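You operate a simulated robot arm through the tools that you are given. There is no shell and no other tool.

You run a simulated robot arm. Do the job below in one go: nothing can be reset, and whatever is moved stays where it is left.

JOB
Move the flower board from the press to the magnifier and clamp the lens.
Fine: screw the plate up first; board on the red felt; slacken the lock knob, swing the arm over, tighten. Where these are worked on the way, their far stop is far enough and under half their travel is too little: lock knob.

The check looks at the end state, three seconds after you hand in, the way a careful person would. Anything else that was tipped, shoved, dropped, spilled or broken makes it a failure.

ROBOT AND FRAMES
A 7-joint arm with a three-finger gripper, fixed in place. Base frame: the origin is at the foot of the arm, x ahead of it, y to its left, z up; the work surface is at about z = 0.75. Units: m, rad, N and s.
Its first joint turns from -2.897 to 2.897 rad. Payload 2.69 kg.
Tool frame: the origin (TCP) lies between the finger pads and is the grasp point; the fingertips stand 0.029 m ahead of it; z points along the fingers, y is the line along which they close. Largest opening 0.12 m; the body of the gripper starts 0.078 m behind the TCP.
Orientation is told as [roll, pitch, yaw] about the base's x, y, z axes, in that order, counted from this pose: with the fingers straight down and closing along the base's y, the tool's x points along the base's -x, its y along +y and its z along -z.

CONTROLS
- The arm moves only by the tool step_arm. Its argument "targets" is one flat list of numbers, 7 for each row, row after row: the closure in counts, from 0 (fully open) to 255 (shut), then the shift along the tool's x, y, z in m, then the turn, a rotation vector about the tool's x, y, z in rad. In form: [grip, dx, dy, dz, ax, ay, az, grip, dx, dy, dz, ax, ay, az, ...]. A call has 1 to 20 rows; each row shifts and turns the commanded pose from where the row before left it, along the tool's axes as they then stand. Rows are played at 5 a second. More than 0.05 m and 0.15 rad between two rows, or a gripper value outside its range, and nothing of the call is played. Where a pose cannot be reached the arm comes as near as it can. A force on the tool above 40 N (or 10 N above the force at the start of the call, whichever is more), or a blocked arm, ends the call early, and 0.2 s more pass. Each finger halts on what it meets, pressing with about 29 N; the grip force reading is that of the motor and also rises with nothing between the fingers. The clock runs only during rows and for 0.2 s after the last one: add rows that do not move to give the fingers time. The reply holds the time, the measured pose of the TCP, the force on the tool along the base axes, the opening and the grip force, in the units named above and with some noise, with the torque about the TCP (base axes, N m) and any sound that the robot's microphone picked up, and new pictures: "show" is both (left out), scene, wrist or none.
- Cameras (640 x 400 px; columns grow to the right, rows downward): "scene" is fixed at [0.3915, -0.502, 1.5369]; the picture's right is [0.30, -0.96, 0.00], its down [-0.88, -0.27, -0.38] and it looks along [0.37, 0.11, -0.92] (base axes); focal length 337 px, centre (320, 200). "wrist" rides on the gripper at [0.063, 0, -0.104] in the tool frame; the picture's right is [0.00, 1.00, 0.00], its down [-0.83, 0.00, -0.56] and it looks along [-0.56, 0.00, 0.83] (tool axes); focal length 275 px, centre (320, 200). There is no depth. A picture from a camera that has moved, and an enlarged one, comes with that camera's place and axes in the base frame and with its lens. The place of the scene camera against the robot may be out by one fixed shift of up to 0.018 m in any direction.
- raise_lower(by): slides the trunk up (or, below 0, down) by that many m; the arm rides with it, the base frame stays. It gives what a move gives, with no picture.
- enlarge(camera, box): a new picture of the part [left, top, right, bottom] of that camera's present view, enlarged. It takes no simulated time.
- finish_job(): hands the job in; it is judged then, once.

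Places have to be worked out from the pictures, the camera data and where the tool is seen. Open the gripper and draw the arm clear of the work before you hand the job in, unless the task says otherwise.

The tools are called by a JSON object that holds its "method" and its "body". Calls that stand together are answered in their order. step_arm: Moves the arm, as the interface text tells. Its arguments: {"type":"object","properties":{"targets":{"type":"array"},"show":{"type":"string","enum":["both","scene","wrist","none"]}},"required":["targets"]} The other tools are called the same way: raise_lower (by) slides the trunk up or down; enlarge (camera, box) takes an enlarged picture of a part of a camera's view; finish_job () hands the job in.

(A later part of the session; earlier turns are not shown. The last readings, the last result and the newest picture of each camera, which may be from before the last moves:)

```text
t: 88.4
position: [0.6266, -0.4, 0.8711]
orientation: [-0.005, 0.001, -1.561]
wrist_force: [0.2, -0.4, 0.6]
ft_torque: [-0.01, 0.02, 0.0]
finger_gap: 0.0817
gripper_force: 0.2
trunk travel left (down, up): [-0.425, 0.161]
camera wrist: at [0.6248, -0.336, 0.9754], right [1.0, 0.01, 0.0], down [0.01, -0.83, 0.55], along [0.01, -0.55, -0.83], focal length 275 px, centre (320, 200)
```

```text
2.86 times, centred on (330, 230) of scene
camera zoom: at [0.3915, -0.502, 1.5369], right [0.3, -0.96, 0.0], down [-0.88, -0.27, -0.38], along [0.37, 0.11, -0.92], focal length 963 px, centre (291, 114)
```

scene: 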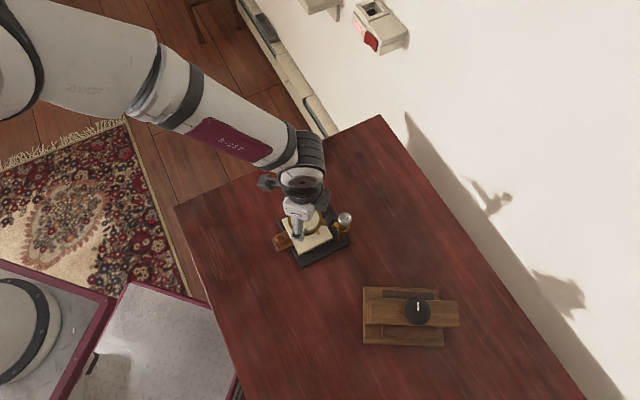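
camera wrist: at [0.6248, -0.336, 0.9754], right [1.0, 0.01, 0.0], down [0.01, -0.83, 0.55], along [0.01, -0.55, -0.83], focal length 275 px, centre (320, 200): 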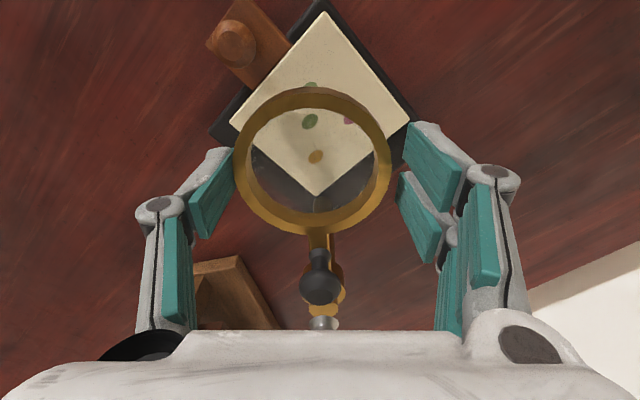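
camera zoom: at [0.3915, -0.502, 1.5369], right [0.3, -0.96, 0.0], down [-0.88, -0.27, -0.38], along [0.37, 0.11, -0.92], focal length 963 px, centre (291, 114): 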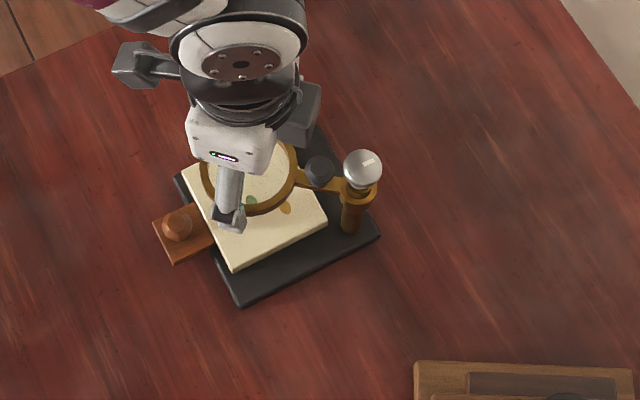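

The lens centre is now ≈ (0.623,-0.400), over the felt centre. I open the fingers away from the ring and rise straight up to verify from above.

{"method": "step_arm", "body": {"targets": [70, 0, 0, 0, 0, 0, 0, 55, 0, 0, 0, 0, 0, 0, 55, 0, 0, -0.02, 0, 0, 0, 55, 0, 0, -0.04, 0, 0, 0, 55, 0, 0, -0.045, 0, 0, 0, 55, 0, 0, -0.045, 0, 0, 0, 55, 0, 0, 0, 0, 0, 0], "show": "both"}}

{"method": "enlarge", "body": {"camera": "wrist", "box": [200, 0, 440, 200]}}

{"method": "enlarge", "body": {"camera": "scene", "box": [260, 160, 400, 300]}}

```text
t: 90.0
position: [0.6268, -0.394, 1.0233]
orientation: [-0.004, 0.004, -1.56]
wrist_force: [-0.9, -0.2, -0.4]
ft_torque: [0.05, 0.02, 0.0]
finger_gap: 0.094
gripper_force: 0.1
trunk travel left (down, up): [-0.425, 0.161]
camera wrist: at [0.6258, -0.3319, 1.1278], right [1.0, 0.02, 0.0], down [0.01, -0.83, 0.55], along [0.01, -0.55, -0.83], focal length 275 px, centre (320, 200)
```

scene: 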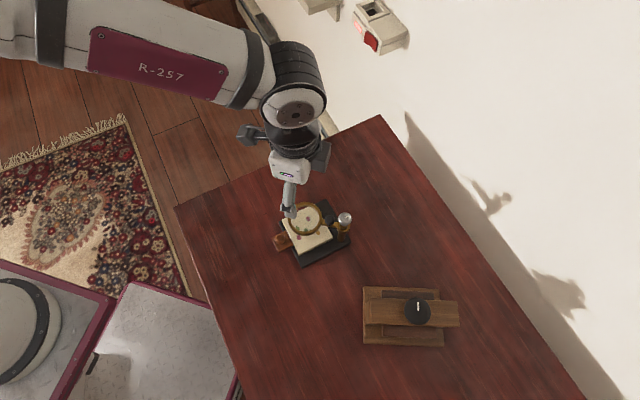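
wrist: 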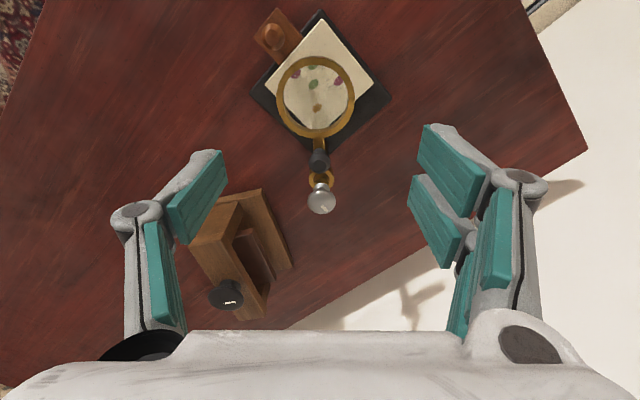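

```text
2.00 times, centred on (320, 100) of wrist
camera zoom: at [0.6258, -0.3319, 1.1278], right [1.0, 0.02, 0.0], down [0.01, -0.83, 0.55], along [0.01, -0.55, -0.83], focal length 551 px, centre (320, 400)
```

zoom: 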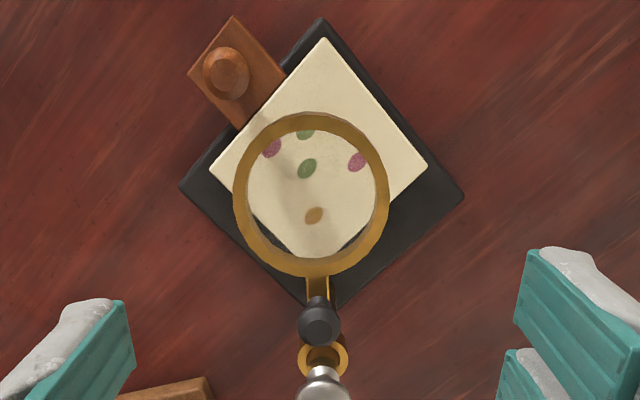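

```text
2.86 times, centred on (330, 230) of scene
camera zoom: at [0.3915, -0.502, 1.5369], right [0.3, -0.96, 0.0], down [-0.88, -0.27, -0.38], along [0.37, 0.11, -0.92], focal length 963 px, centre (291, 114)
```

zoom: 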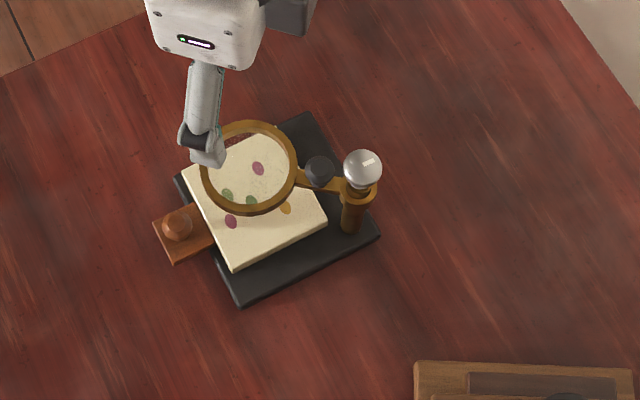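

The lens is centred over the board (≈ (0.622,-0.398) vs felt (0.624,-0.400)), arm at ≈ 94°. Next I go back above the lock knob, with a yaw that leaves room for a clockwise tightening turn.

{"method": "step_arm", "body": {"targets": [100, 0, 0, 0, 0, 0, -0.1443, 100, 0, 0, 0, 0, 0, -0.1443, 100, 0, 0, 0, 0, 0, -0.1443, 100, 0, 0, 0, 0, 0, -0.1443, 100, 0, 0, 0, 0, 0, -0.1443, 100, 0, 0, 0, 0, 0, -0.1443, 100, 0, 0, 0, 0, 0, -0.1443, 100, -0.0229, -0.0361, 0, 0, 0, 0, 100, -0.0229, -0.0361, 0, 0, 0, 0, 100, 0, 0, 0, 0, 0, 0], "show": "wrist"}}

{"method": "enlarge", "body": {"camera": "wrist", "box": [220, 0, 420, 180]}}

```text
t: 92.2
position: [0.6285, -0.4838, 1.0213]
orientation: [0.0, 0.002, -0.548]
wrist_force: [0.0, 0.4, 0.6]
ft_torque: [0.04, -0.02, -0.03]
finger_gap: 0.073
gripper_force: 0.1
trunk travel left (down, up): [-0.425, 0.161]
camera wrist: at [0.5746, -0.4517, 1.1251], right [0.52, 0.86, 0.0], down [0.71, -0.43, 0.55], along [0.47, -0.29, -0.83], focal length 275 px, centre (320, 200)
```

wrist: 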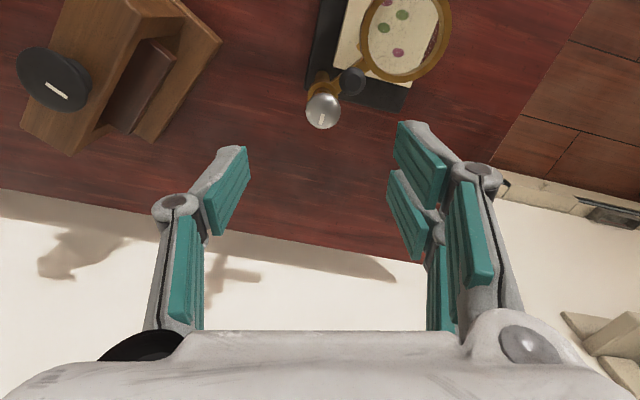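

```text
2.22 times, centred on (320, 90) of wrist
camera zoom: at [0.5746, -0.4517, 1.1251], right [0.52, 0.86, 0.0], down [0.71, -0.43, 0.55], along [0.47, -0.29, -0.83], focal length 612 px, centre (320, 444)
```

zoom: 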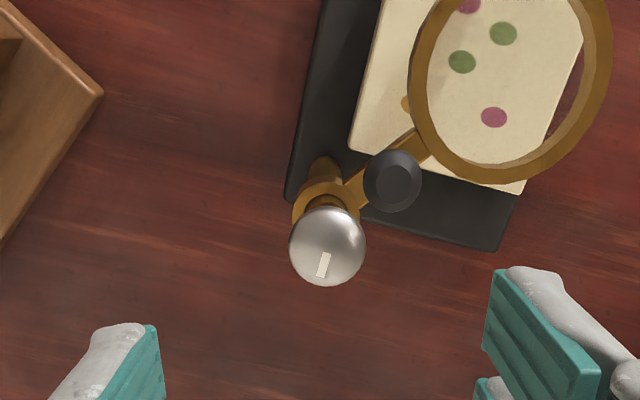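

Lock knob at ≈ (0.6298,-0.4825); I shift 2 mm and descend to z ≈ 0.928 with 50 mm opening.

{"method": "step_arm", "body": {"targets": [149, 0, 0.002, 0.03, 0, 0, 0, 149, 0, 0, 0.03, 0, 0, 0, 149, 0, 0, 0.02, 0, 0, 0, 149, 0, 0, 0.0133, 0, 0, 0, 149, 0, 0, 0, 0, 0, 0], "show": "wrist"}}

{"method": "enlarge", "body": {"camera": "wrist", "box": [200, 60, 440, 260]}}

```text
t: 93.4
position: [0.6279, -0.4818, 0.9267]
orientation: [-0.002, 0.004, -0.55]
wrist_force: [-0.4, -1.1, -0.2]
ft_torque: [-0.01, -0.03, 0.0]
finger_gap: 0.05
gripper_force: 0.1
trunk travel left (down, up): [-0.425, 0.161]
camera wrist: at [0.5741, -0.4497, 1.031], right [0.52, 0.86, 0.0], down [0.71, -0.43, 0.55], along [0.47, -0.29, -0.83], focal length 275 px, centre (320, 200)
```

wrist: 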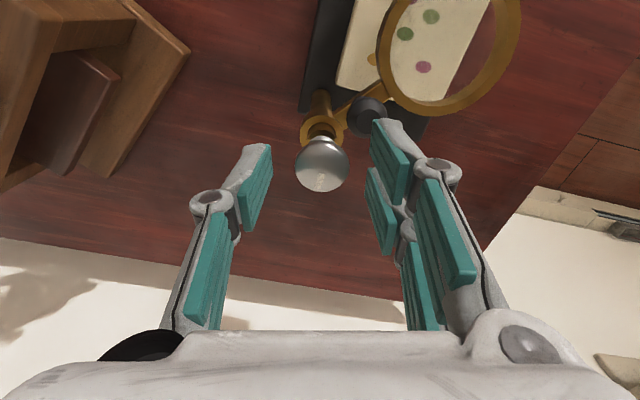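

```text
2.00 times, centred on (320, 160) of wrist
camera zoom: at [0.5741, -0.4497, 1.031], right [0.52, 0.86, 0.0], down [0.71, -0.43, 0.55], along [0.47, -0.29, -0.83], focal length 551 px, centre (320, 280)
```

zoom: 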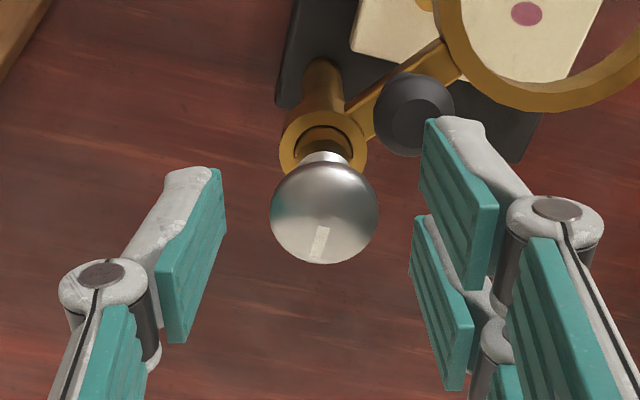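

Centred within ~1 mm. I nudge, close with the same grip as before, and begin turning clockwise by 0.4 rad.

{"method": "step_arm", "body": {"targets": [149, 0, 0.001, 0, 0, 0, 0, 180, 0, 0, 0, 0, 0, 0, 192, 0, 0, 0, 0, 0, 0, 199, 0, 0, 0, 0, 0, 0, 206, 0, 0, 0, 0, 0, 0, 206, 0, 0, 0, 0, 0, 0, 206, 0, 0, 0, 0, 0, 0.1, 206, 0, 0, 0, 0, 0, 0.1, 206, 0, 0, 0, 0, 0, 0.1, 206, 0, 0, 0, 0, 0, 0.1, 206, 0, 0, 0, 0, 0, 0], "show": "both"}}

{"method": "enlarge", "body": {"camera": "wrist", "box": [200, 60, 440, 260]}}

{"method": "enlarge", "body": {"camera": "scene", "box": [260, 160, 400, 300]}}

```text
t: 95.8
position: [0.6293, -0.4806, 0.9269]
orientation: [0.0, 0.005, -0.95]
wrist_force: [-2.0, 11.5, 4.9]
ft_torque: [0.35, 0.17, 0.0]
finger_gap: 0.0265
gripper_force: 28.5
trunk travel left (down, up): [-0.425, 0.161]
camera wrist: at [0.5916, -0.4301, 1.0312], right [0.81, 0.59, 0.0], down [0.49, -0.68, 0.55], along [0.32, -0.45, -0.83], focal length 275 px, centre (320, 200)
```

scene: 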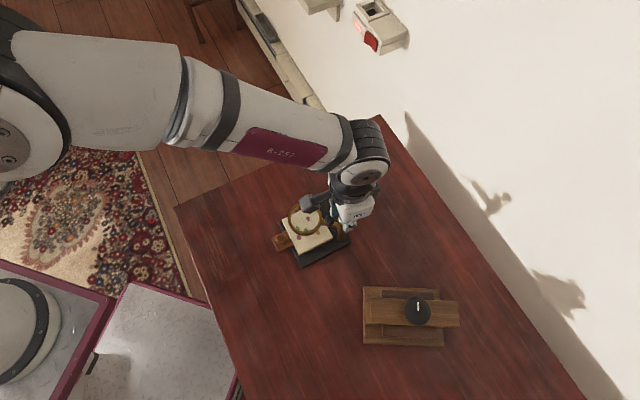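
wrist: 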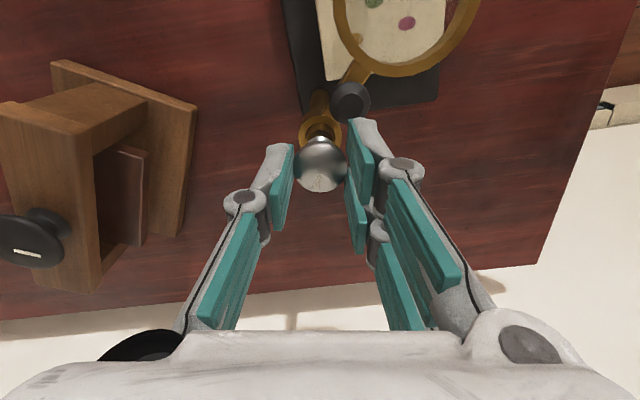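

```text
2.00 times, centred on (320, 160) of wrist
camera zoom: at [0.5916, -0.4301, 1.0312], right [0.81, 0.59, 0.0], down [0.49, -0.68, 0.55], along [0.32, -0.45, -0.83], focal length 551 px, centre (320, 280)
```

zoom: 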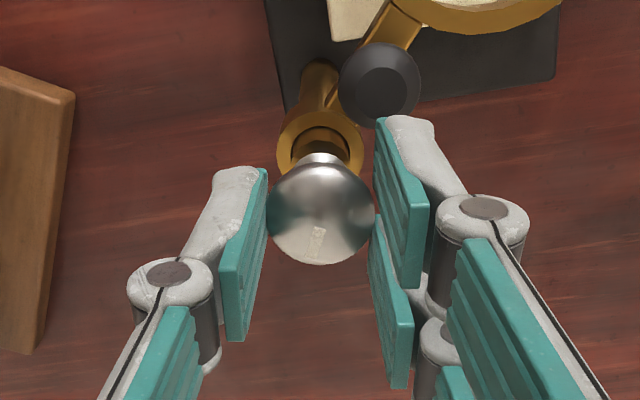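

```text
2.86 times, centred on (330, 230) of scene
camera zoom: at [0.3915, -0.502, 1.5369], right [0.3, -0.96, 0.0], down [-0.88, -0.27, -0.38], along [0.37, 0.11, -0.92], focal length 963 px, centre (291, 114)
```

zoom: 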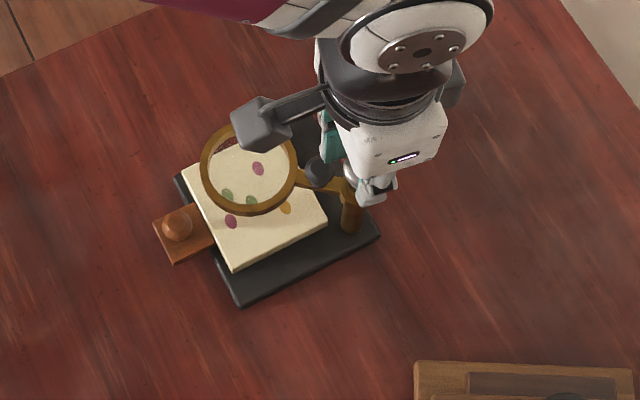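

The knob follows, lens and base unmoved. I recentre by half a millimetre and continue clockwise.

{"method": "step_arm", "body": {"targets": [206, 0.0005, 0.0003, 0, 0, 0, 0, 206, 0, 0, 0, 0, 0, 0.12, 206, 0, 0, 0, 0, 0, 0.12, 206, 0, 0, 0, 0, 0, 0.12, 206, 0, 0, 0, 0, 0, 0.12, 206, 0, 0, 0, 0, 0, 0.12, 206, 0, 0, 0, 0, 0, 0], "show": "both"}}

{"method": "enlarge", "body": {"camera": "wrist", "box": [200, 60, 440, 260]}}

{"method": "enlarge", "body": {"camera": "scene", "box": [260, 160, 400, 300]}}

```text
t: 97.4
position: [0.6285, -0.4827, 0.927]
orientation: [-0.004, 0.0, -1.552]
wrist_force: [5.2, 2.4, -0.2]
ft_torque: [-0.2, -0.18, -0.04]
finger_gap: 0.0265
gripper_force: 29.0
trunk travel left (down, up): [-0.425, 0.161]
camera wrist: at [0.6264, -0.4193, 1.031], right [1.0, 0.02, 0.0], down [0.02, -0.83, 0.55], along [0.01, -0.55, -0.83], focal length 275 px, centre (320, 200)
```

scene: 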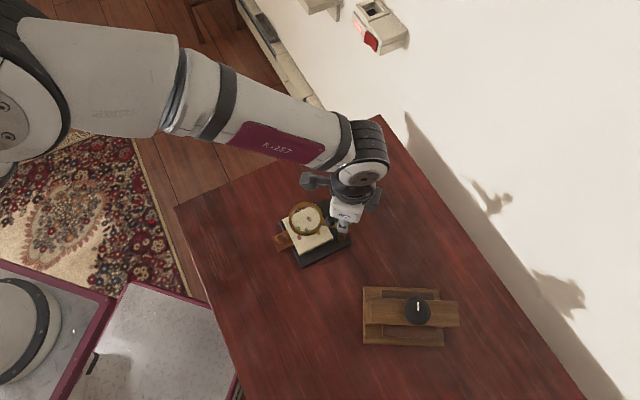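
wrist: 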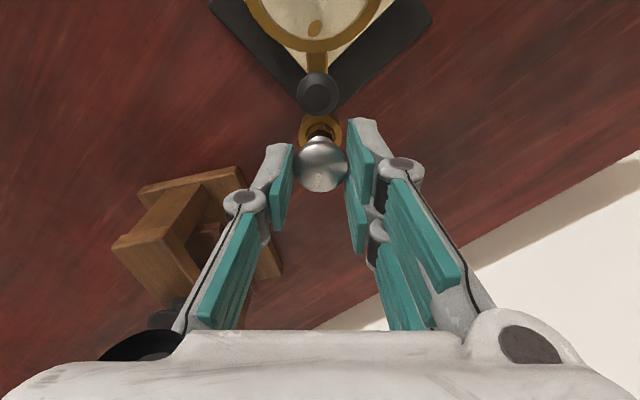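

```text
2.00 times, centred on (320, 160) of wrist
camera zoom: at [0.6264, -0.4193, 1.031], right [1.0, 0.02, 0.0], down [0.02, -0.83, 0.55], along [0.01, -0.55, -0.83], focal length 551 px, centre (320, 280)
```

zoom: 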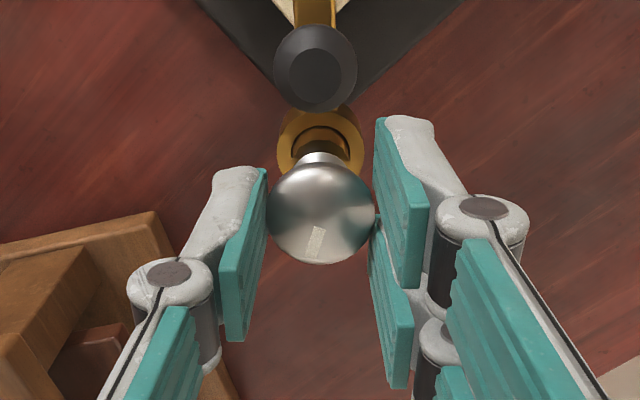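

```text
2.86 times, centred on (330, 230) of scene
camera zoom: at [0.3915, -0.502, 1.5369], right [0.3, -0.96, 0.0], down [-0.88, -0.27, -0.38], along [0.37, 0.11, -0.92], focal length 963 px, centre (291, 114)
```

zoom: 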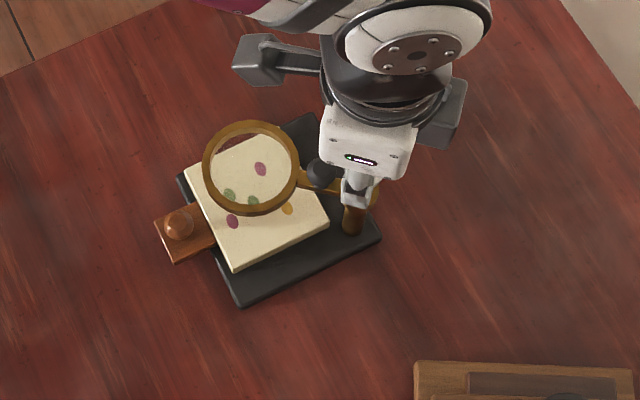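

About 1.0 rad turned; the magnifier shifted at most ~1 mm, lens stays in place. I recentre and go on clockwise in small bites toward the tight stop.

{"method": "step_arm", "body": {"targets": [206, 0.0001, 0.0003, 0, 0, 0, 0, 206, 0, 0, 0, 0, 0, 0.1, 206, 0, 0, 0, 0, 0, 0.1, 206, 0, 0, 0, 0, 0, 0.1, 206, 0, 0, 0, 0, 0, 0.1, 206, 0, 0, 0, 0, 0, 0], "show": "both"}}

{"method": "enlarge", "body": {"camera": "wrist", "box": [200, 60, 440, 260]}}

{"method": "enlarge", "body": {"camera": "scene", "box": [260, 160, 400, 300]}}

```text
t: 98.8
position: [0.6284, -0.4821, 0.9271]
orientation: [-0.003, 0.001, -1.951]
wrist_force: [-0.6, -4.3, 1.6]
ft_torque: [-0.06, -0.02, 0.01]
finger_gap: 0.0266
gripper_force: 29.0
trunk travel left (down, up): [-0.425, 0.161]
camera wrist: at [0.6516, -0.4237, 1.0309], right [0.93, -0.37, 0.0], down [-0.3, -0.77, 0.56], along [-0.21, -0.52, -0.83], focal length 275 px, centre (320, 200)
```

scene: 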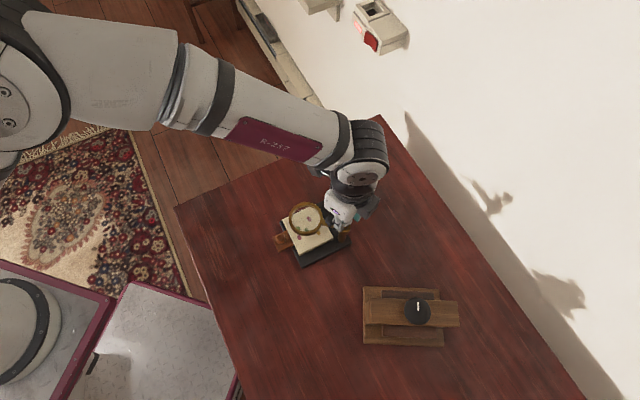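
wrist: 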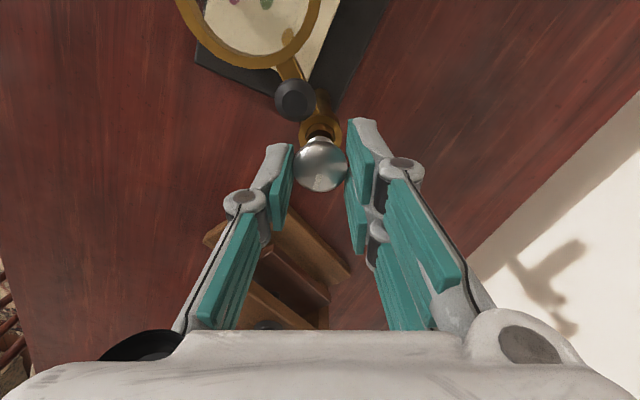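

```text
2.00 times, centred on (320, 160) of wrist
camera zoom: at [0.6516, -0.4237, 1.0309], right [0.93, -0.37, 0.0], down [-0.3, -0.77, 0.56], along [-0.21, -0.52, -0.83], focal length 551 px, centre (320, 280)
```

zoom: 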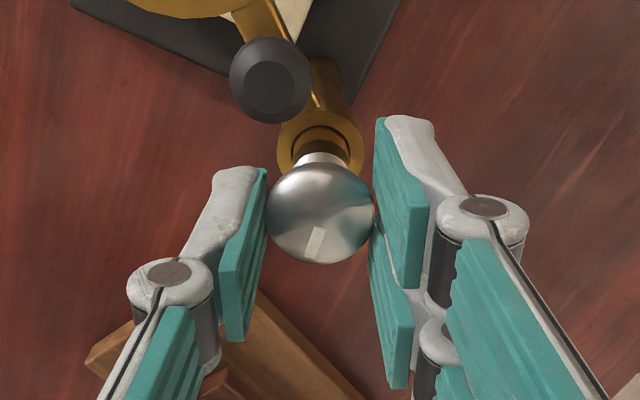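

```text
2.86 times, centred on (330, 230) of scene
camera zoom: at [0.3915, -0.502, 1.5369], right [0.3, -0.96, 0.0], down [-0.88, -0.27, -0.38], along [0.37, 0.11, -0.92], focal length 963 px, centre (291, 114)
```

zoom: 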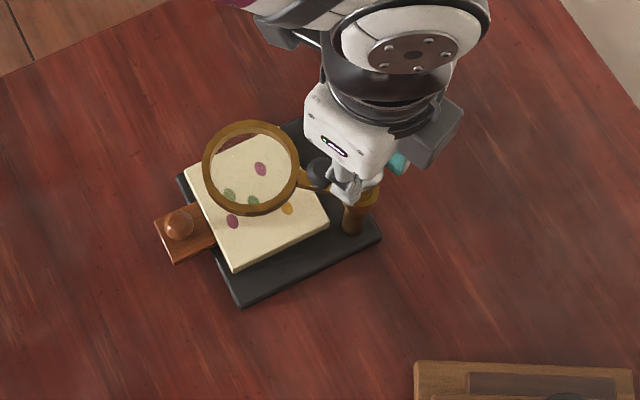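

1.4 rad clockwise, no stop torque yet. I continue in 0.06 rad steps to find the tight stop.

{"method": "step_arm", "body": {"targets": [206, 0, 0, 0, 0, 0, 0.06, 206, 0, 0, 0, 0, 0, 0.06, 206, 0, 0, 0, 0, 0, 0.06, 206, 0, 0, 0, 0, 0, 0], "show": "both"}}

{"method": "enlarge", "body": {"camera": "wrist", "box": [200, 60, 440, 260]}}

{"method": "enlarge", "body": {"camera": "scene", "box": [260, 160, 400, 300]}}

```text
t: 99.8
position: [0.6293, -0.4809, 0.9256]
orientation: [-0.004, 0.0, -2.131]
wrist_force: [-0.4, -5.2, 8.6]
ft_torque: [-0.15, 0.08, 0.32]
finger_gap: 0.0267
gripper_force: 29.0
trunk travel left (down, up): [-0.425, 0.161]
camera wrist: at [0.6619, -0.4286, 1.0309], right [0.85, -0.53, 0.0], down [-0.44, -0.71, 0.56], along [-0.3, -0.47, -0.83], focal length 275 px, centre (320, 200)
```

scene: 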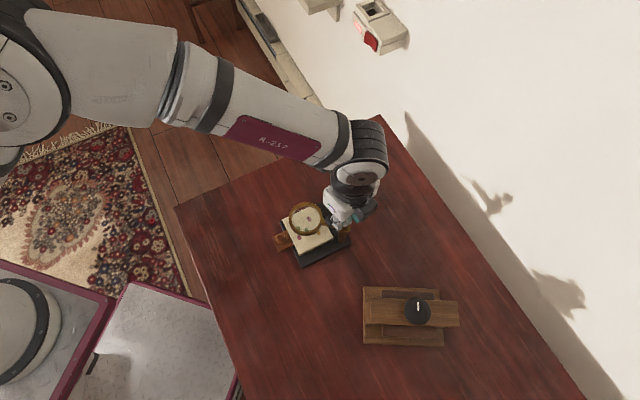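
wrist: 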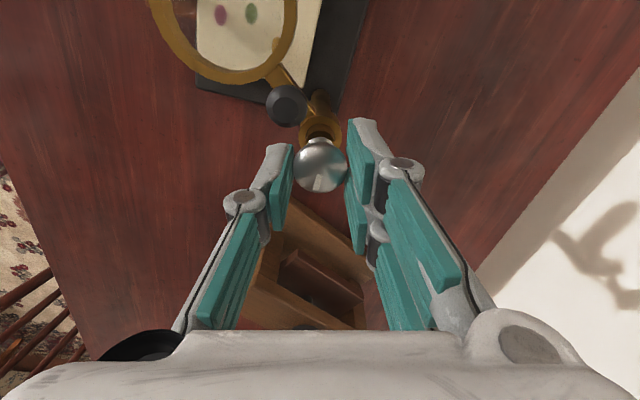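

```text
2.00 times, centred on (320, 160) of wrist
camera zoom: at [0.6619, -0.4286, 1.0309], right [0.85, -0.53, 0.0], down [-0.44, -0.71, 0.56], along [-0.3, -0.47, -0.83], focal length 551 px, centre (320, 280)
```

zoom: 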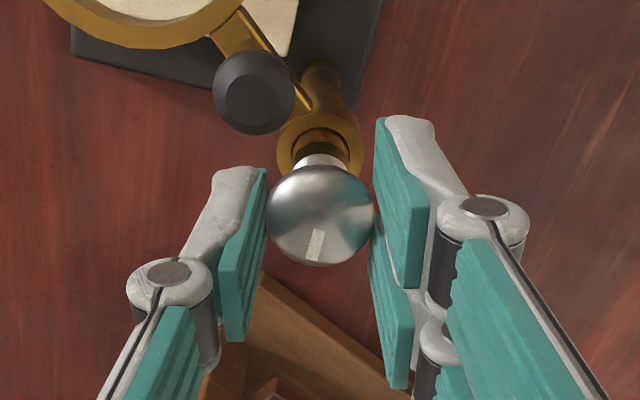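

```text
2.86 times, centred on (330, 230) of scene
camera zoom: at [0.3915, -0.502, 1.5369], right [0.3, -0.96, 0.0], down [-0.88, -0.27, -0.38], along [0.37, 0.11, -0.92], focal length 963 px, centre (291, 114)
```

zoom: 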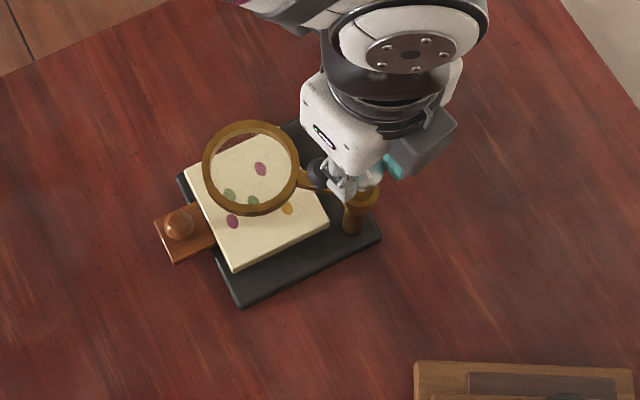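

The tight stop is reached (axial torque +0.32 Nm after ≈ 1.58 rad), and the lens hasn't moved. I ease a hair of windup, open the fingers and rise.

{"method": "step_arm", "body": {"targets": [206, 0, 0, 0, 0, 0, -0.015, 199, 0, 0, 0, 0, 0, 0, 190, 0, 0, 0, 0, 0, 0, 170, 0, 0, 0, 0, 0, 0, 150, 0, 0, 0, 0, 0, 0, 150, 0, 0, -0.02, 0, 0, 0, 150, 0, 0, -0.04, 0, 0, 0, 100, 0, 0, -0.04, 0, 0, 0, 100, 0, 0, 0, 0, 0, 0], "show": "both"}}

{"method": "enlarge", "body": {"camera": "wrist", "box": [200, 0, 440, 200]}}

{"method": "enlarge", "body": {"camera": "scene", "box": [260, 160, 400, 300]}}

```text
t: 101.8
position: [0.6325, -0.4843, 1.0295]
orientation: [-0.006, -0.001, -2.116]
wrist_force: [-1.2, -0.1, 0.5]
ft_torque: [0.01, -0.07, -0.03]
finger_gap: 0.0731
gripper_force: 0.0
trunk travel left (down, up): [-0.425, 0.161]
camera wrist: at [0.6643, -0.4306, 1.1323], right [0.86, -0.51, 0.0], down [-0.42, -0.71, 0.56], along [-0.29, -0.47, -0.83], focal length 275 px, centre (320, 200)
```

scene: 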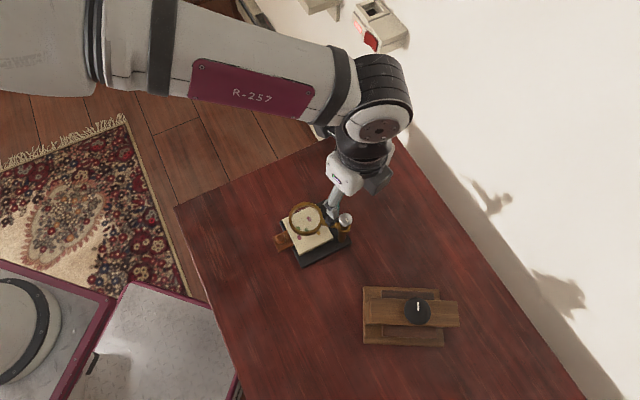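
wrist: 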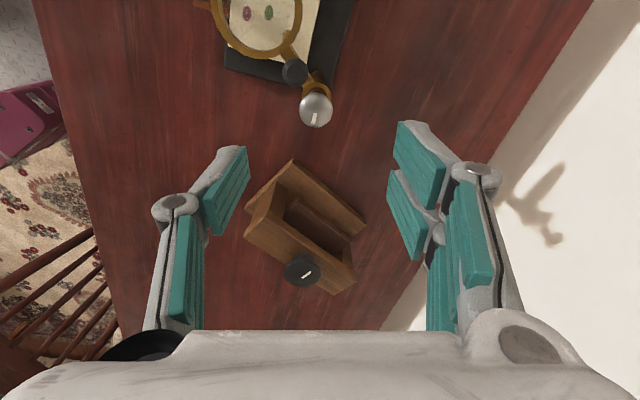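

```text
2.00 times, centred on (320, 100) of wrist
camera zoom: at [0.6643, -0.4306, 1.1323], right [0.86, -0.51, 0.0], down [-0.42, -0.71, 0.56], along [-0.29, -0.47, -0.83], focal length 551 px, centre (320, 400)
```

zoom: 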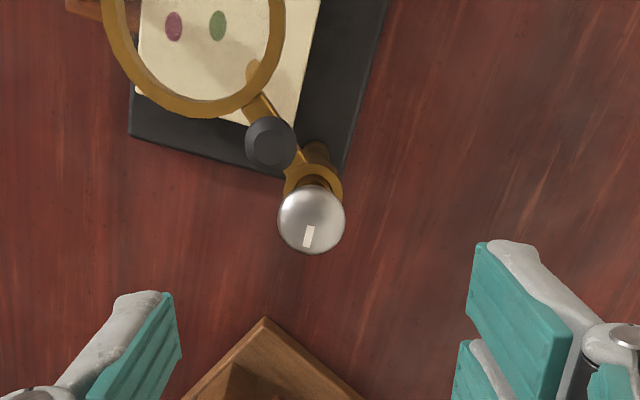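

```text
2.86 times, centred on (330, 230) of scene
camera zoom: at [0.3915, -0.502, 1.5369], right [0.3, -0.96, 0.0], down [-0.88, -0.27, -0.38], along [0.37, 0.11, -0.92], focal length 963 px, centre (291, 114)
```

zoom: 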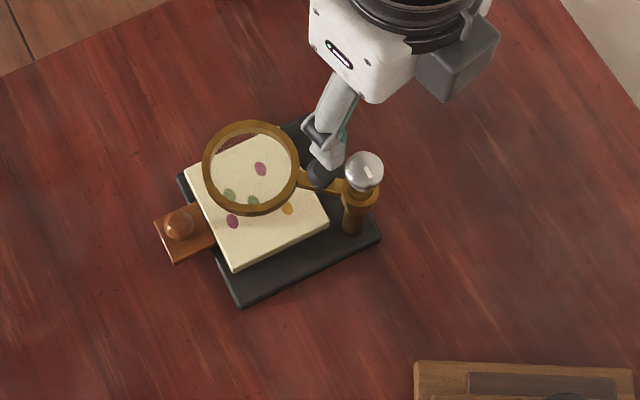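

The magnifier part is finished: the knob's mark is back at its tight position (≈ 226°), lens centred over the board. Now I want to turn the press back to its original orientation by gripping its beam; first I move above the beam's near end and look.

{"method": "step_arm", "body": {"targets": [60, 0, 0, 0, 0, 0, -0.136, 60, 0, 0, 0, 0, 0, -0.136, 60, 0, 0, 0, 0, 0, -0.136, 60, 0, 0, 0, 0, 0, -0.136, 60, 0, 0, 0, 0, 0, -0.136, 60, 0, 0, 0, 0, 0, -0.136, 60, -0.01965, -0.0435, 0, 0, 0, 0, 60, -0.01965, -0.0435, 0, 0, 0, 0, 60, -0.01965, -0.0435, 0, 0, 0, 0, 60, -0.01965, -0.0435, 0, 0, 0, 0, 60, 0, 0, 0, 0, 0, 0], "show": "both"}}

{"method": "enlarge", "body": {"camera": "wrist", "box": [180, 20, 460, 240]}}

{"method": "enlarge", "body": {"camera": "scene", "box": [340, 250, 470, 370]}}

```text
t: 104.2
position: [0.4818, -0.6059, 1.0232]
orientation: [-0.002, 0.003, -1.297]
wrist_force: [-0.2, 0.0, 0.1]
ft_torque: [-0.02, 0.03, -0.01]
finger_gap: 0.0921
gripper_force: 0.2
trunk travel left (down, up): [-0.425, 0.161]
camera wrist: at [0.465, -0.546, 1.1275], right [0.96, 0.27, 0.0], down [0.23, -0.8, 0.55], along [0.15, -0.53, -0.83], focal length 275 px, centre (320, 200)
```

scene: 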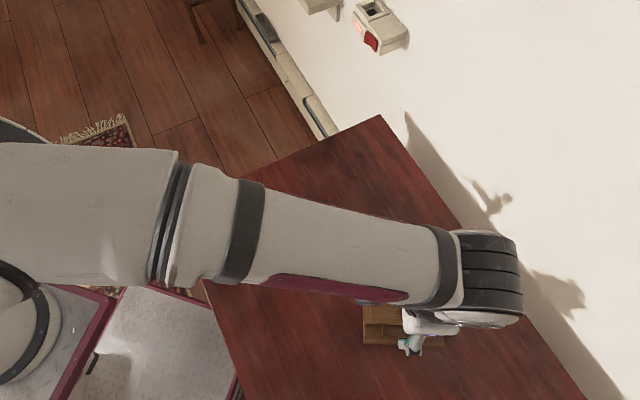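
wrist: 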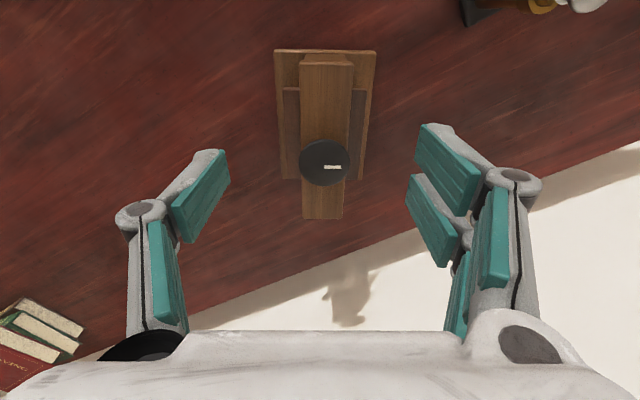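

```text
1.82 times, centred on (320, 130) of wrist
camera zoom: at [0.465, -0.546, 1.1275], right [0.96, 0.27, 0.0], down [0.23, -0.8, 0.55], along [0.15, -0.53, -0.83], focal length 500 px, centre (320, 327)
```

zoom: 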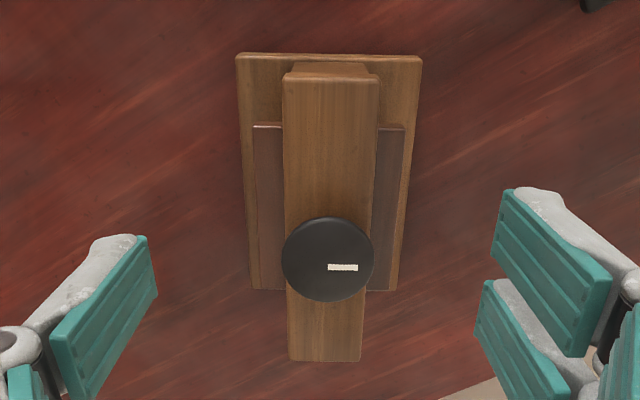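

```text
3.33 times, centred on (405, 310) of scene
camera zoom: at [0.3915, -0.502, 1.5369], right [0.3, -0.96, 0.0], down [-0.88, -0.27, -0.38], along [0.37, 0.11, -0.92], focal length 1123 px, centre (37, -167)
```

zoom: 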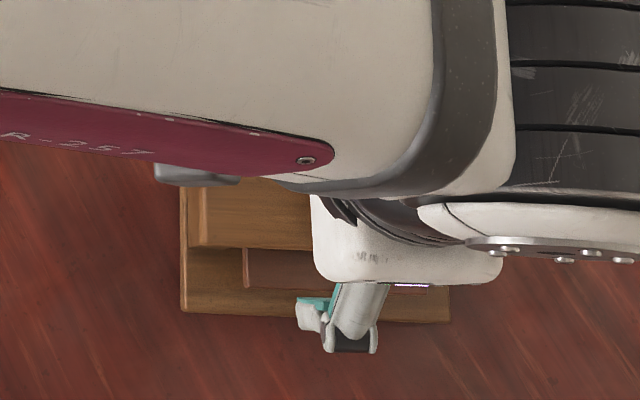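

The press centre reads (0.501,-0.659), unchanged, with the beam at ≈ 105°. I shift 5 mm to the beam's centre line and descend astride the beam (tips ≈ 0.838, above the raised plate at ≈ 0.821).

{"method": "step_arm", "body": {"targets": [100, 0, 0.005, 0, 0, 0, 0, 100, 0, 0, 0.04, 0, 0, 0, 100, 0, 0, 0.04, 0, 0, 0, 100, 0, 0, 0.04, 0, 0, 0, 100, 0, 0, 0.02, 0, 0, 0, 100, 0, 0, 0, 0, 0, 0], "show": "wrist"}}

{"method": "enlarge", "body": {"camera": "wrist", "box": [180, 40, 460, 280]}}

```text
t: 105.6
position: [0.4877, -0.6024, 0.885]
orientation: [-0.002, 0.003, -1.298]
wrist_force: [-0.7, -0.9, 0.3]
ft_torque: [-0.02, -0.03, 0.05]
finger_gap: 0.0729
gripper_force: 0.0
trunk travel left (down, up): [-0.425, 0.161]
camera wrist: at [0.4706, -0.5429, 0.9899], right [0.96, 0.27, 0.0], down [0.23, -0.8, 0.55], along [0.15, -0.53, -0.83], focal length 275 px, centre (320, 200)
```

wrist: 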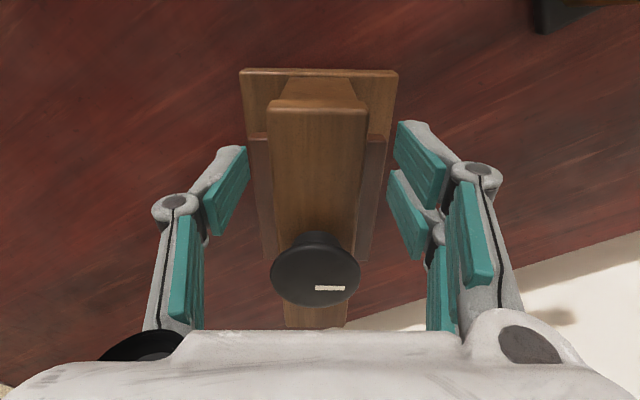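

```text
1.67 times, centred on (320, 160) of wrist
camera zoom: at [0.4706, -0.5429, 0.9899], right [0.96, 0.27, 0.0], down [0.23, -0.8, 0.55], along [0.15, -0.53, -0.83], focal length 459 px, centre (320, 267)
```

zoom: 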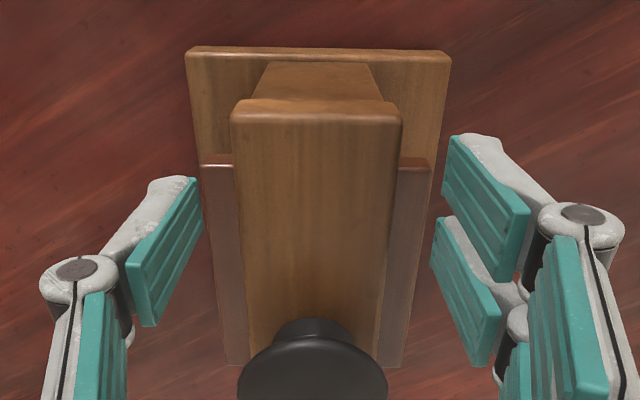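

The beam is centred between the fingers with the press knob clear. I lower the last 17 mm and close gradually on the beam.

{"method": "step_arm", "body": {"targets": [100, 0, -0.001, 0.01, 0, 0, 0, 100, 0, 0, 0.007, 0, 0, 0, 125, 0, 0, 0, 0, 0, 0, 140, 0, 0, 0, 0, 0, 0, 150, 0, 0, 0, 0, 0, 0, 156, 0, 0, 0, 0, 0, 0, 160, 0, 0, 0, 0, 0, 0, 165, 0, 0, 0, 0, 0, 0, 165, 0, 0, 0, 0, 0, 0], "show": "wrist"}}

{"method": "enlarge", "body": {"camera": "wrist", "box": [180, 40, 460, 280]}}

```text
t: 107.6
position: [0.488, -0.6043, 0.8687]
orientation: [-0.001, 0.004, -1.299]
wrist_force: [-0.4, -0.2, -0.4]
ft_torque: [0.0, -0.01, -0.77]
finger_gap: 0.0473
gripper_force: 29.0
trunk travel left (down, up): [-0.425, 0.161]
camera wrist: at [0.4694, -0.5432, 0.9741], right [0.96, 0.27, 0.0], down [0.23, -0.8, 0.55], along [0.15, -0.53, -0.83], focal length 275 px, centre (320, 200)
```

wrist: 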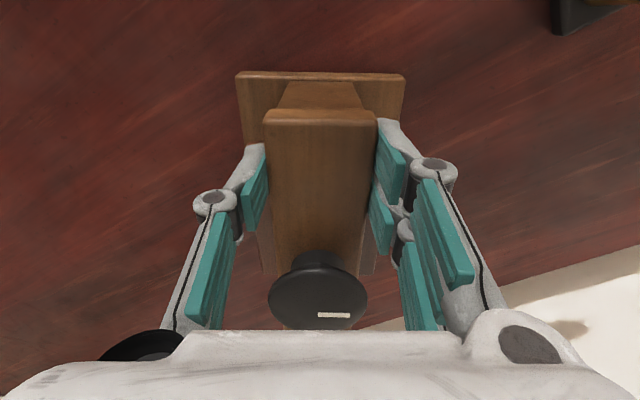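

```text
1.67 times, centred on (320, 160) of wrist
camera zoom: at [0.4694, -0.5432, 0.9741], right [0.96, 0.27, 0.0], down [0.23, -0.8, 0.55], along [0.15, -0.53, -0.83], focal length 459 px, centre (320, 267)
```

zoom: 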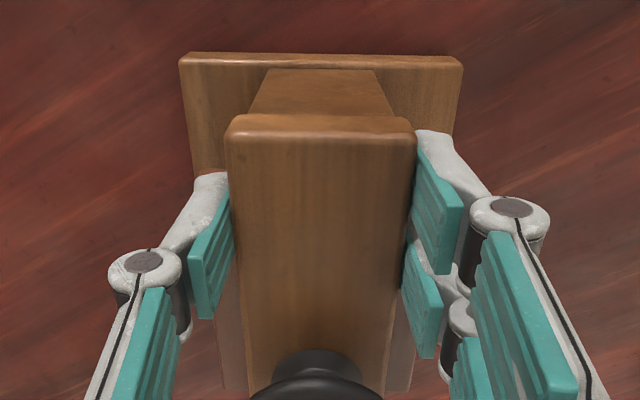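

Gripped at 47 mm with a small yaw mismatch (−0.77 Nm). I start rotating the press clockwise about its own centre (55 mm behind the TCP), 0.2 rad first, and check.

{"method": "step_arm", "body": {"targets": [165, 0, 0, 0, 0, 0, 0.012, 165, -0.0001, 0.0028, 0, 0, 0, 0.05, 165, -0.0001, 0.0028, 0, 0, 0, 0.05, 165, -0.0001, 0.0028, 0, 0, 0, 0.05, 165, -0.0001, 0.0028, 0, 0, 0, 0.05, 165, 0, 0, 0, 0, 0, 0], "show": "both"}}

{"method": "enlarge", "body": {"camera": "wrist", "box": [180, 40, 460, 280]}}

```text
t: 109.0
position: [0.4984, -0.6004, 0.8698]
orientation: [-0.003, 0.002, -1.513]
wrist_force: [-3.1, -0.2, 1.2]
ft_torque: [-0.03, 0.2, 0.81]
finger_gap: 0.0475
gripper_force: 29.5
trunk travel left (down, up): [-0.425, 0.161]
camera wrist: at [0.4935, -0.5382, 0.9741], right [1.0, 0.06, 0.0], down [0.06, -0.83, 0.55], along [0.03, -0.55, -0.83], focal length 275 px, centre (320, 200)
```

scene: 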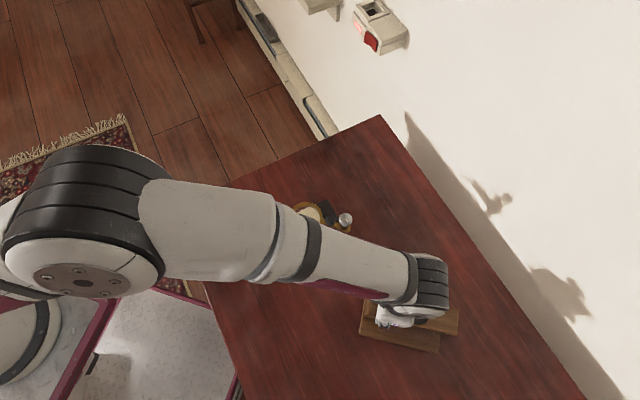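
wrist: 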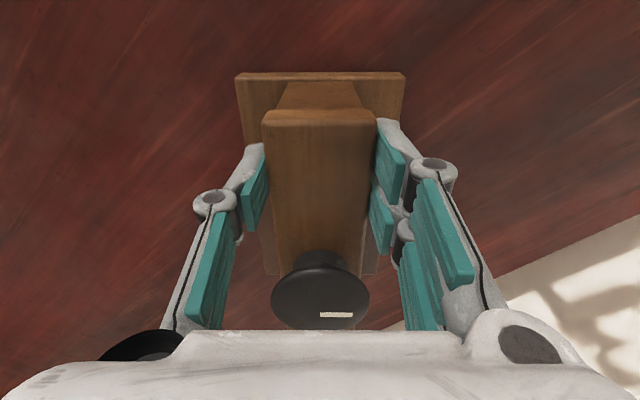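

```text
1.67 times, centred on (320, 160) of wrist
camera zoom: at [0.4935, -0.5382, 0.9741], right [1.0, 0.06, 0.0], down [0.06, -0.83, 0.55], along [0.03, -0.55, -0.83], focal length 459 px, centre (320, 267)
```

zoom: 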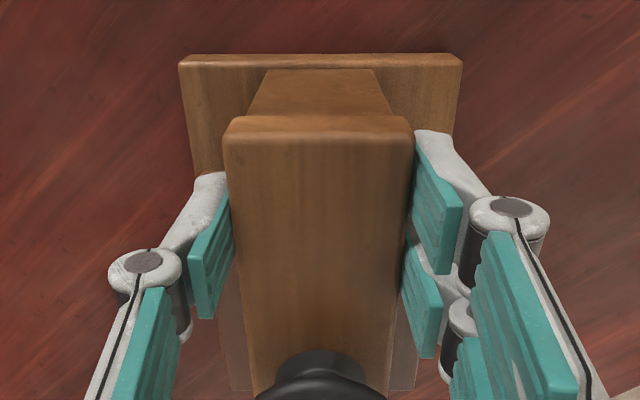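

The press follows the gripper rigidly and stays upright. I continue clockwise by 0.8 rad in fine steps.

{"method": "step_arm", "body": {"targets": [165, -0.0001, 0.00275, 0, 0, 0, 0.05, 165, -0.0001, 0.00275, 0, 0, 0, 0.05, 165, -0.0001, 0.00275, 0, 0, 0, 0.05, 165, -0.0001, 0.00275, 0, 0, 0, 0.05, 165, -0.0001, 0.00275, 0, 0, 0, 0.05, 165, -0.0001, 0.00275, 0, 0, 0, 0.05, 165, -0.0001, 0.00275, 0, 0, 0, 0.05, 165, -0.0001, 0.00275, 0, 0, 0, 0.05, 165, -0.0001, 0.00275, 0, 0, 0, 0.05, 165, -0.0001, 0.00275, 0, 0, 0, 0.05, 165, -0.0001, 0.00275, 0, 0, 0, 0.05, 165, -0.0001, 0.00275, 0, 0, 0, 0.05, 165, -0.0001, 0.00275, 0, 0, 0, 0.05, 165, -0.0001, 0.00275, 0, 0, 0, 0.05, 165, -0.0001, 0.00275, 0, 0, 0, 0.05, 165, -0.0001, 0.00275, 0, 0, 0, 0.05, 165, 0, 0, 0, 0, 0, 0], "show": "both"}}

{"method": "enlarge", "body": {"camera": "scene", "box": [340, 250, 470, 370]}}

```text
t: 112.6
position: [0.5385, -0.6171, 0.8694]
orientation: [-0.004, 0.0, -2.309]
wrist_force: [-0.3, 1.4, -0.6]
ft_torque: [0.15, -0.02, 0.95]
finger_gap: 0.0484
gripper_force: 28.9
trunk travel left (down, up): [-0.425, 0.161]
camera wrist: at [0.5803, -0.5698, 0.9735], right [0.74, -0.67, 0.0], down [-0.56, -0.62, 0.56], along [-0.38, -0.41, -0.83], focal length 275 px, centre (320, 200)
```

scene: 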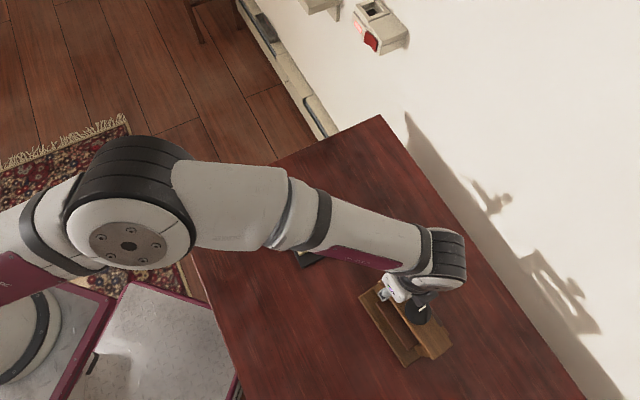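
wrist: 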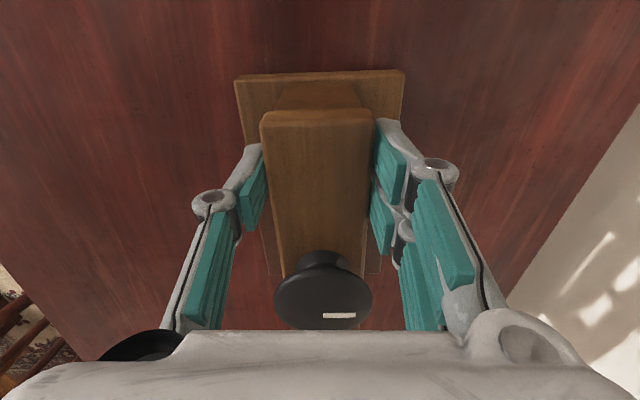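

```text
3.33 times, centred on (405, 310) of scene
camera zoom: at [0.3915, -0.502, 1.5369], right [0.3, -0.96, 0.0], down [-0.88, -0.27, -0.38], along [0.37, 0.11, -0.92], focal length 1123 px, centre (37, -167)
```

zoom: 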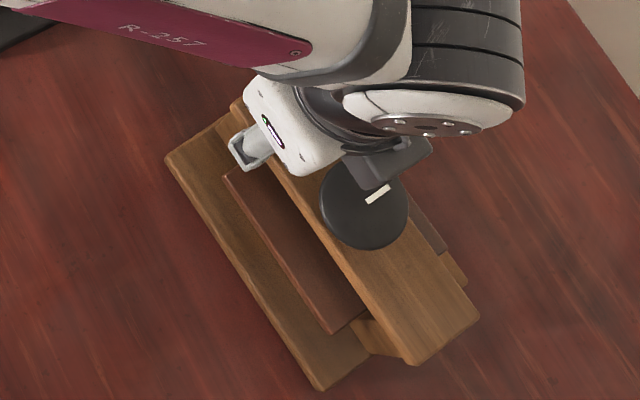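

Compared with the initial picture, the press needs about 5° more clockwise; its position already matches. I add that rotation and compare again.

{"method": "step_arm", "body": {"targets": [165, -0.0001, 0.0025, 0, 0, 0, 0.045, 165, -0.0001, 0.0025, 0, 0, 0, 0.045, 165, 0, 0, 0, 0, 0, 0], "show": "scene"}}

{"method": "enlarge", "body": {"camera": "scene", "box": [340, 250, 470, 370]}}

```text
t: 113.4
position: [0.5422, -0.6191, 0.8691]
orientation: [-0.004, -0.002, -2.398]
wrist_force: [-0.1, -1.2, 5.7]
ft_torque: [-0.08, 0.17, 1.16]
finger_gap: 0.0483
gripper_force: 29.2
trunk travel left (down, up): [-0.425, 0.161]
```

scene: 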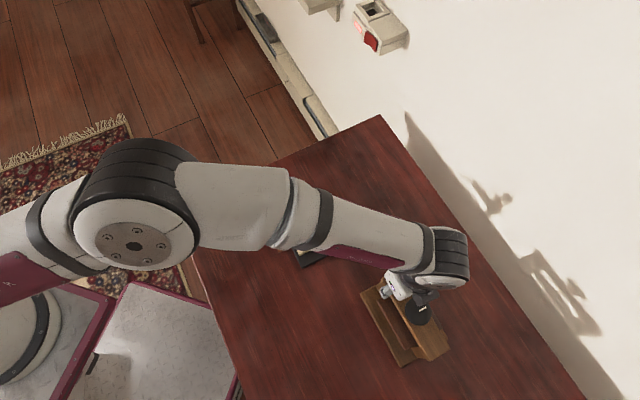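

```text
3.33 times, centred on (405, 310) of scene
camera zoom: at [0.3915, -0.502, 1.5369], right [0.3, -0.96, 0.0], down [-0.88, -0.27, -0.38], along [0.37, 0.11, -0.92], focal length 1123 px, centre (37, -167)
```

zoom: 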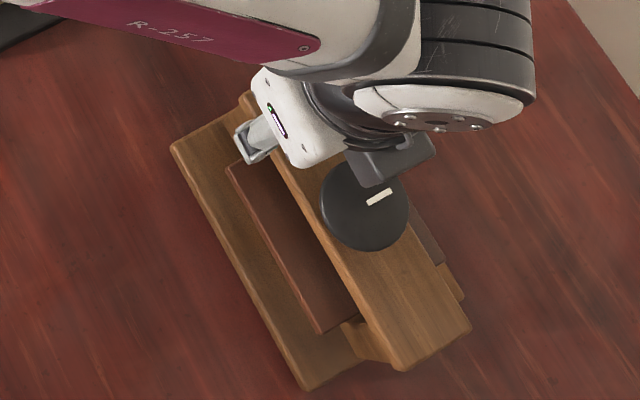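

The press outline now coincides with the original picture to within ~1 mm. I unwind the small torsion, open gently and rise.

{"method": "step_arm", "body": {"targets": [165, 0, 0, 0, 0, 0, -0.012, 158, 0, 0, 0, 0, 0, 0, 150, 0, 0, 0, 0, 0, 0, 140, 0, 0, 0, 0, 0, 0, 120, 0, 0, 0, 0, 0, 0, 100, 0, 0, 0, 0, 0, 0, 100, 0, 0, -0.03, 0, 0, 0, 100, 0, 0, -0.04, 0, 0, 0, 60, 0, 0, -0.045, 0, 0, 0, 60, 0, 0, -0.045, 0, 0, 0, 60, 0, 0, 0, 0, 0, 0], "show": "both"}}

{"method": "enlarge", "body": {"camera": "wrist", "box": [180, 20, 460, 240]}}

```text
t: 115.8
position: [0.5423, -0.6183, 1.031]
orientation: [-0.003, -0.001, -2.387]
wrist_force: [-0.5, 0.1, 0.5]
ft_torque: [0.02, 0.02, 0.0]
finger_gap: 0.0918
gripper_force: 0.0
trunk travel left (down, up): [-0.425, 0.161]
camera wrist: at [0.5875, -0.5754, 1.136], right [0.69, -0.73, 0.0], down [-0.6, -0.57, 0.56], along [-0.41, -0.38, -0.83], focal length 275 px, centre (320, 200)
```

scene: 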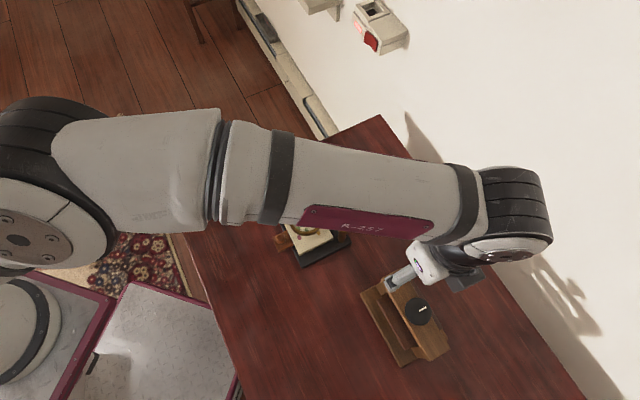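
wrist: 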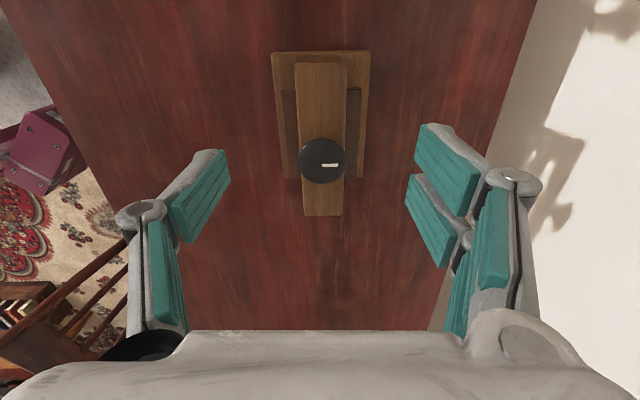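

```text
1.82 times, centred on (320, 130) of wrist
camera zoom: at [0.5875, -0.5754, 1.136], right [0.69, -0.73, 0.0], down [-0.6, -0.57, 0.56], along [-0.41, -0.38, -0.83], focal length 500 px, centre (320, 327)
```

zoom: 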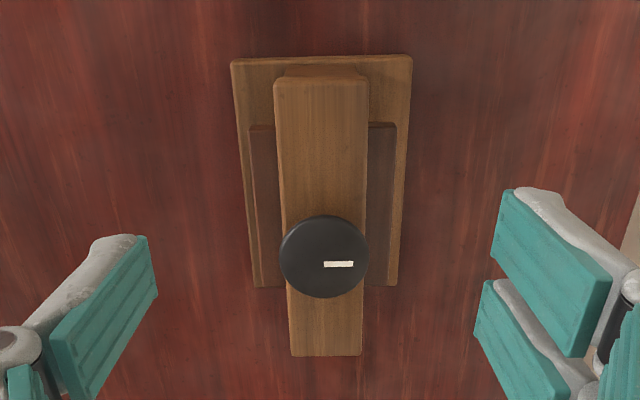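

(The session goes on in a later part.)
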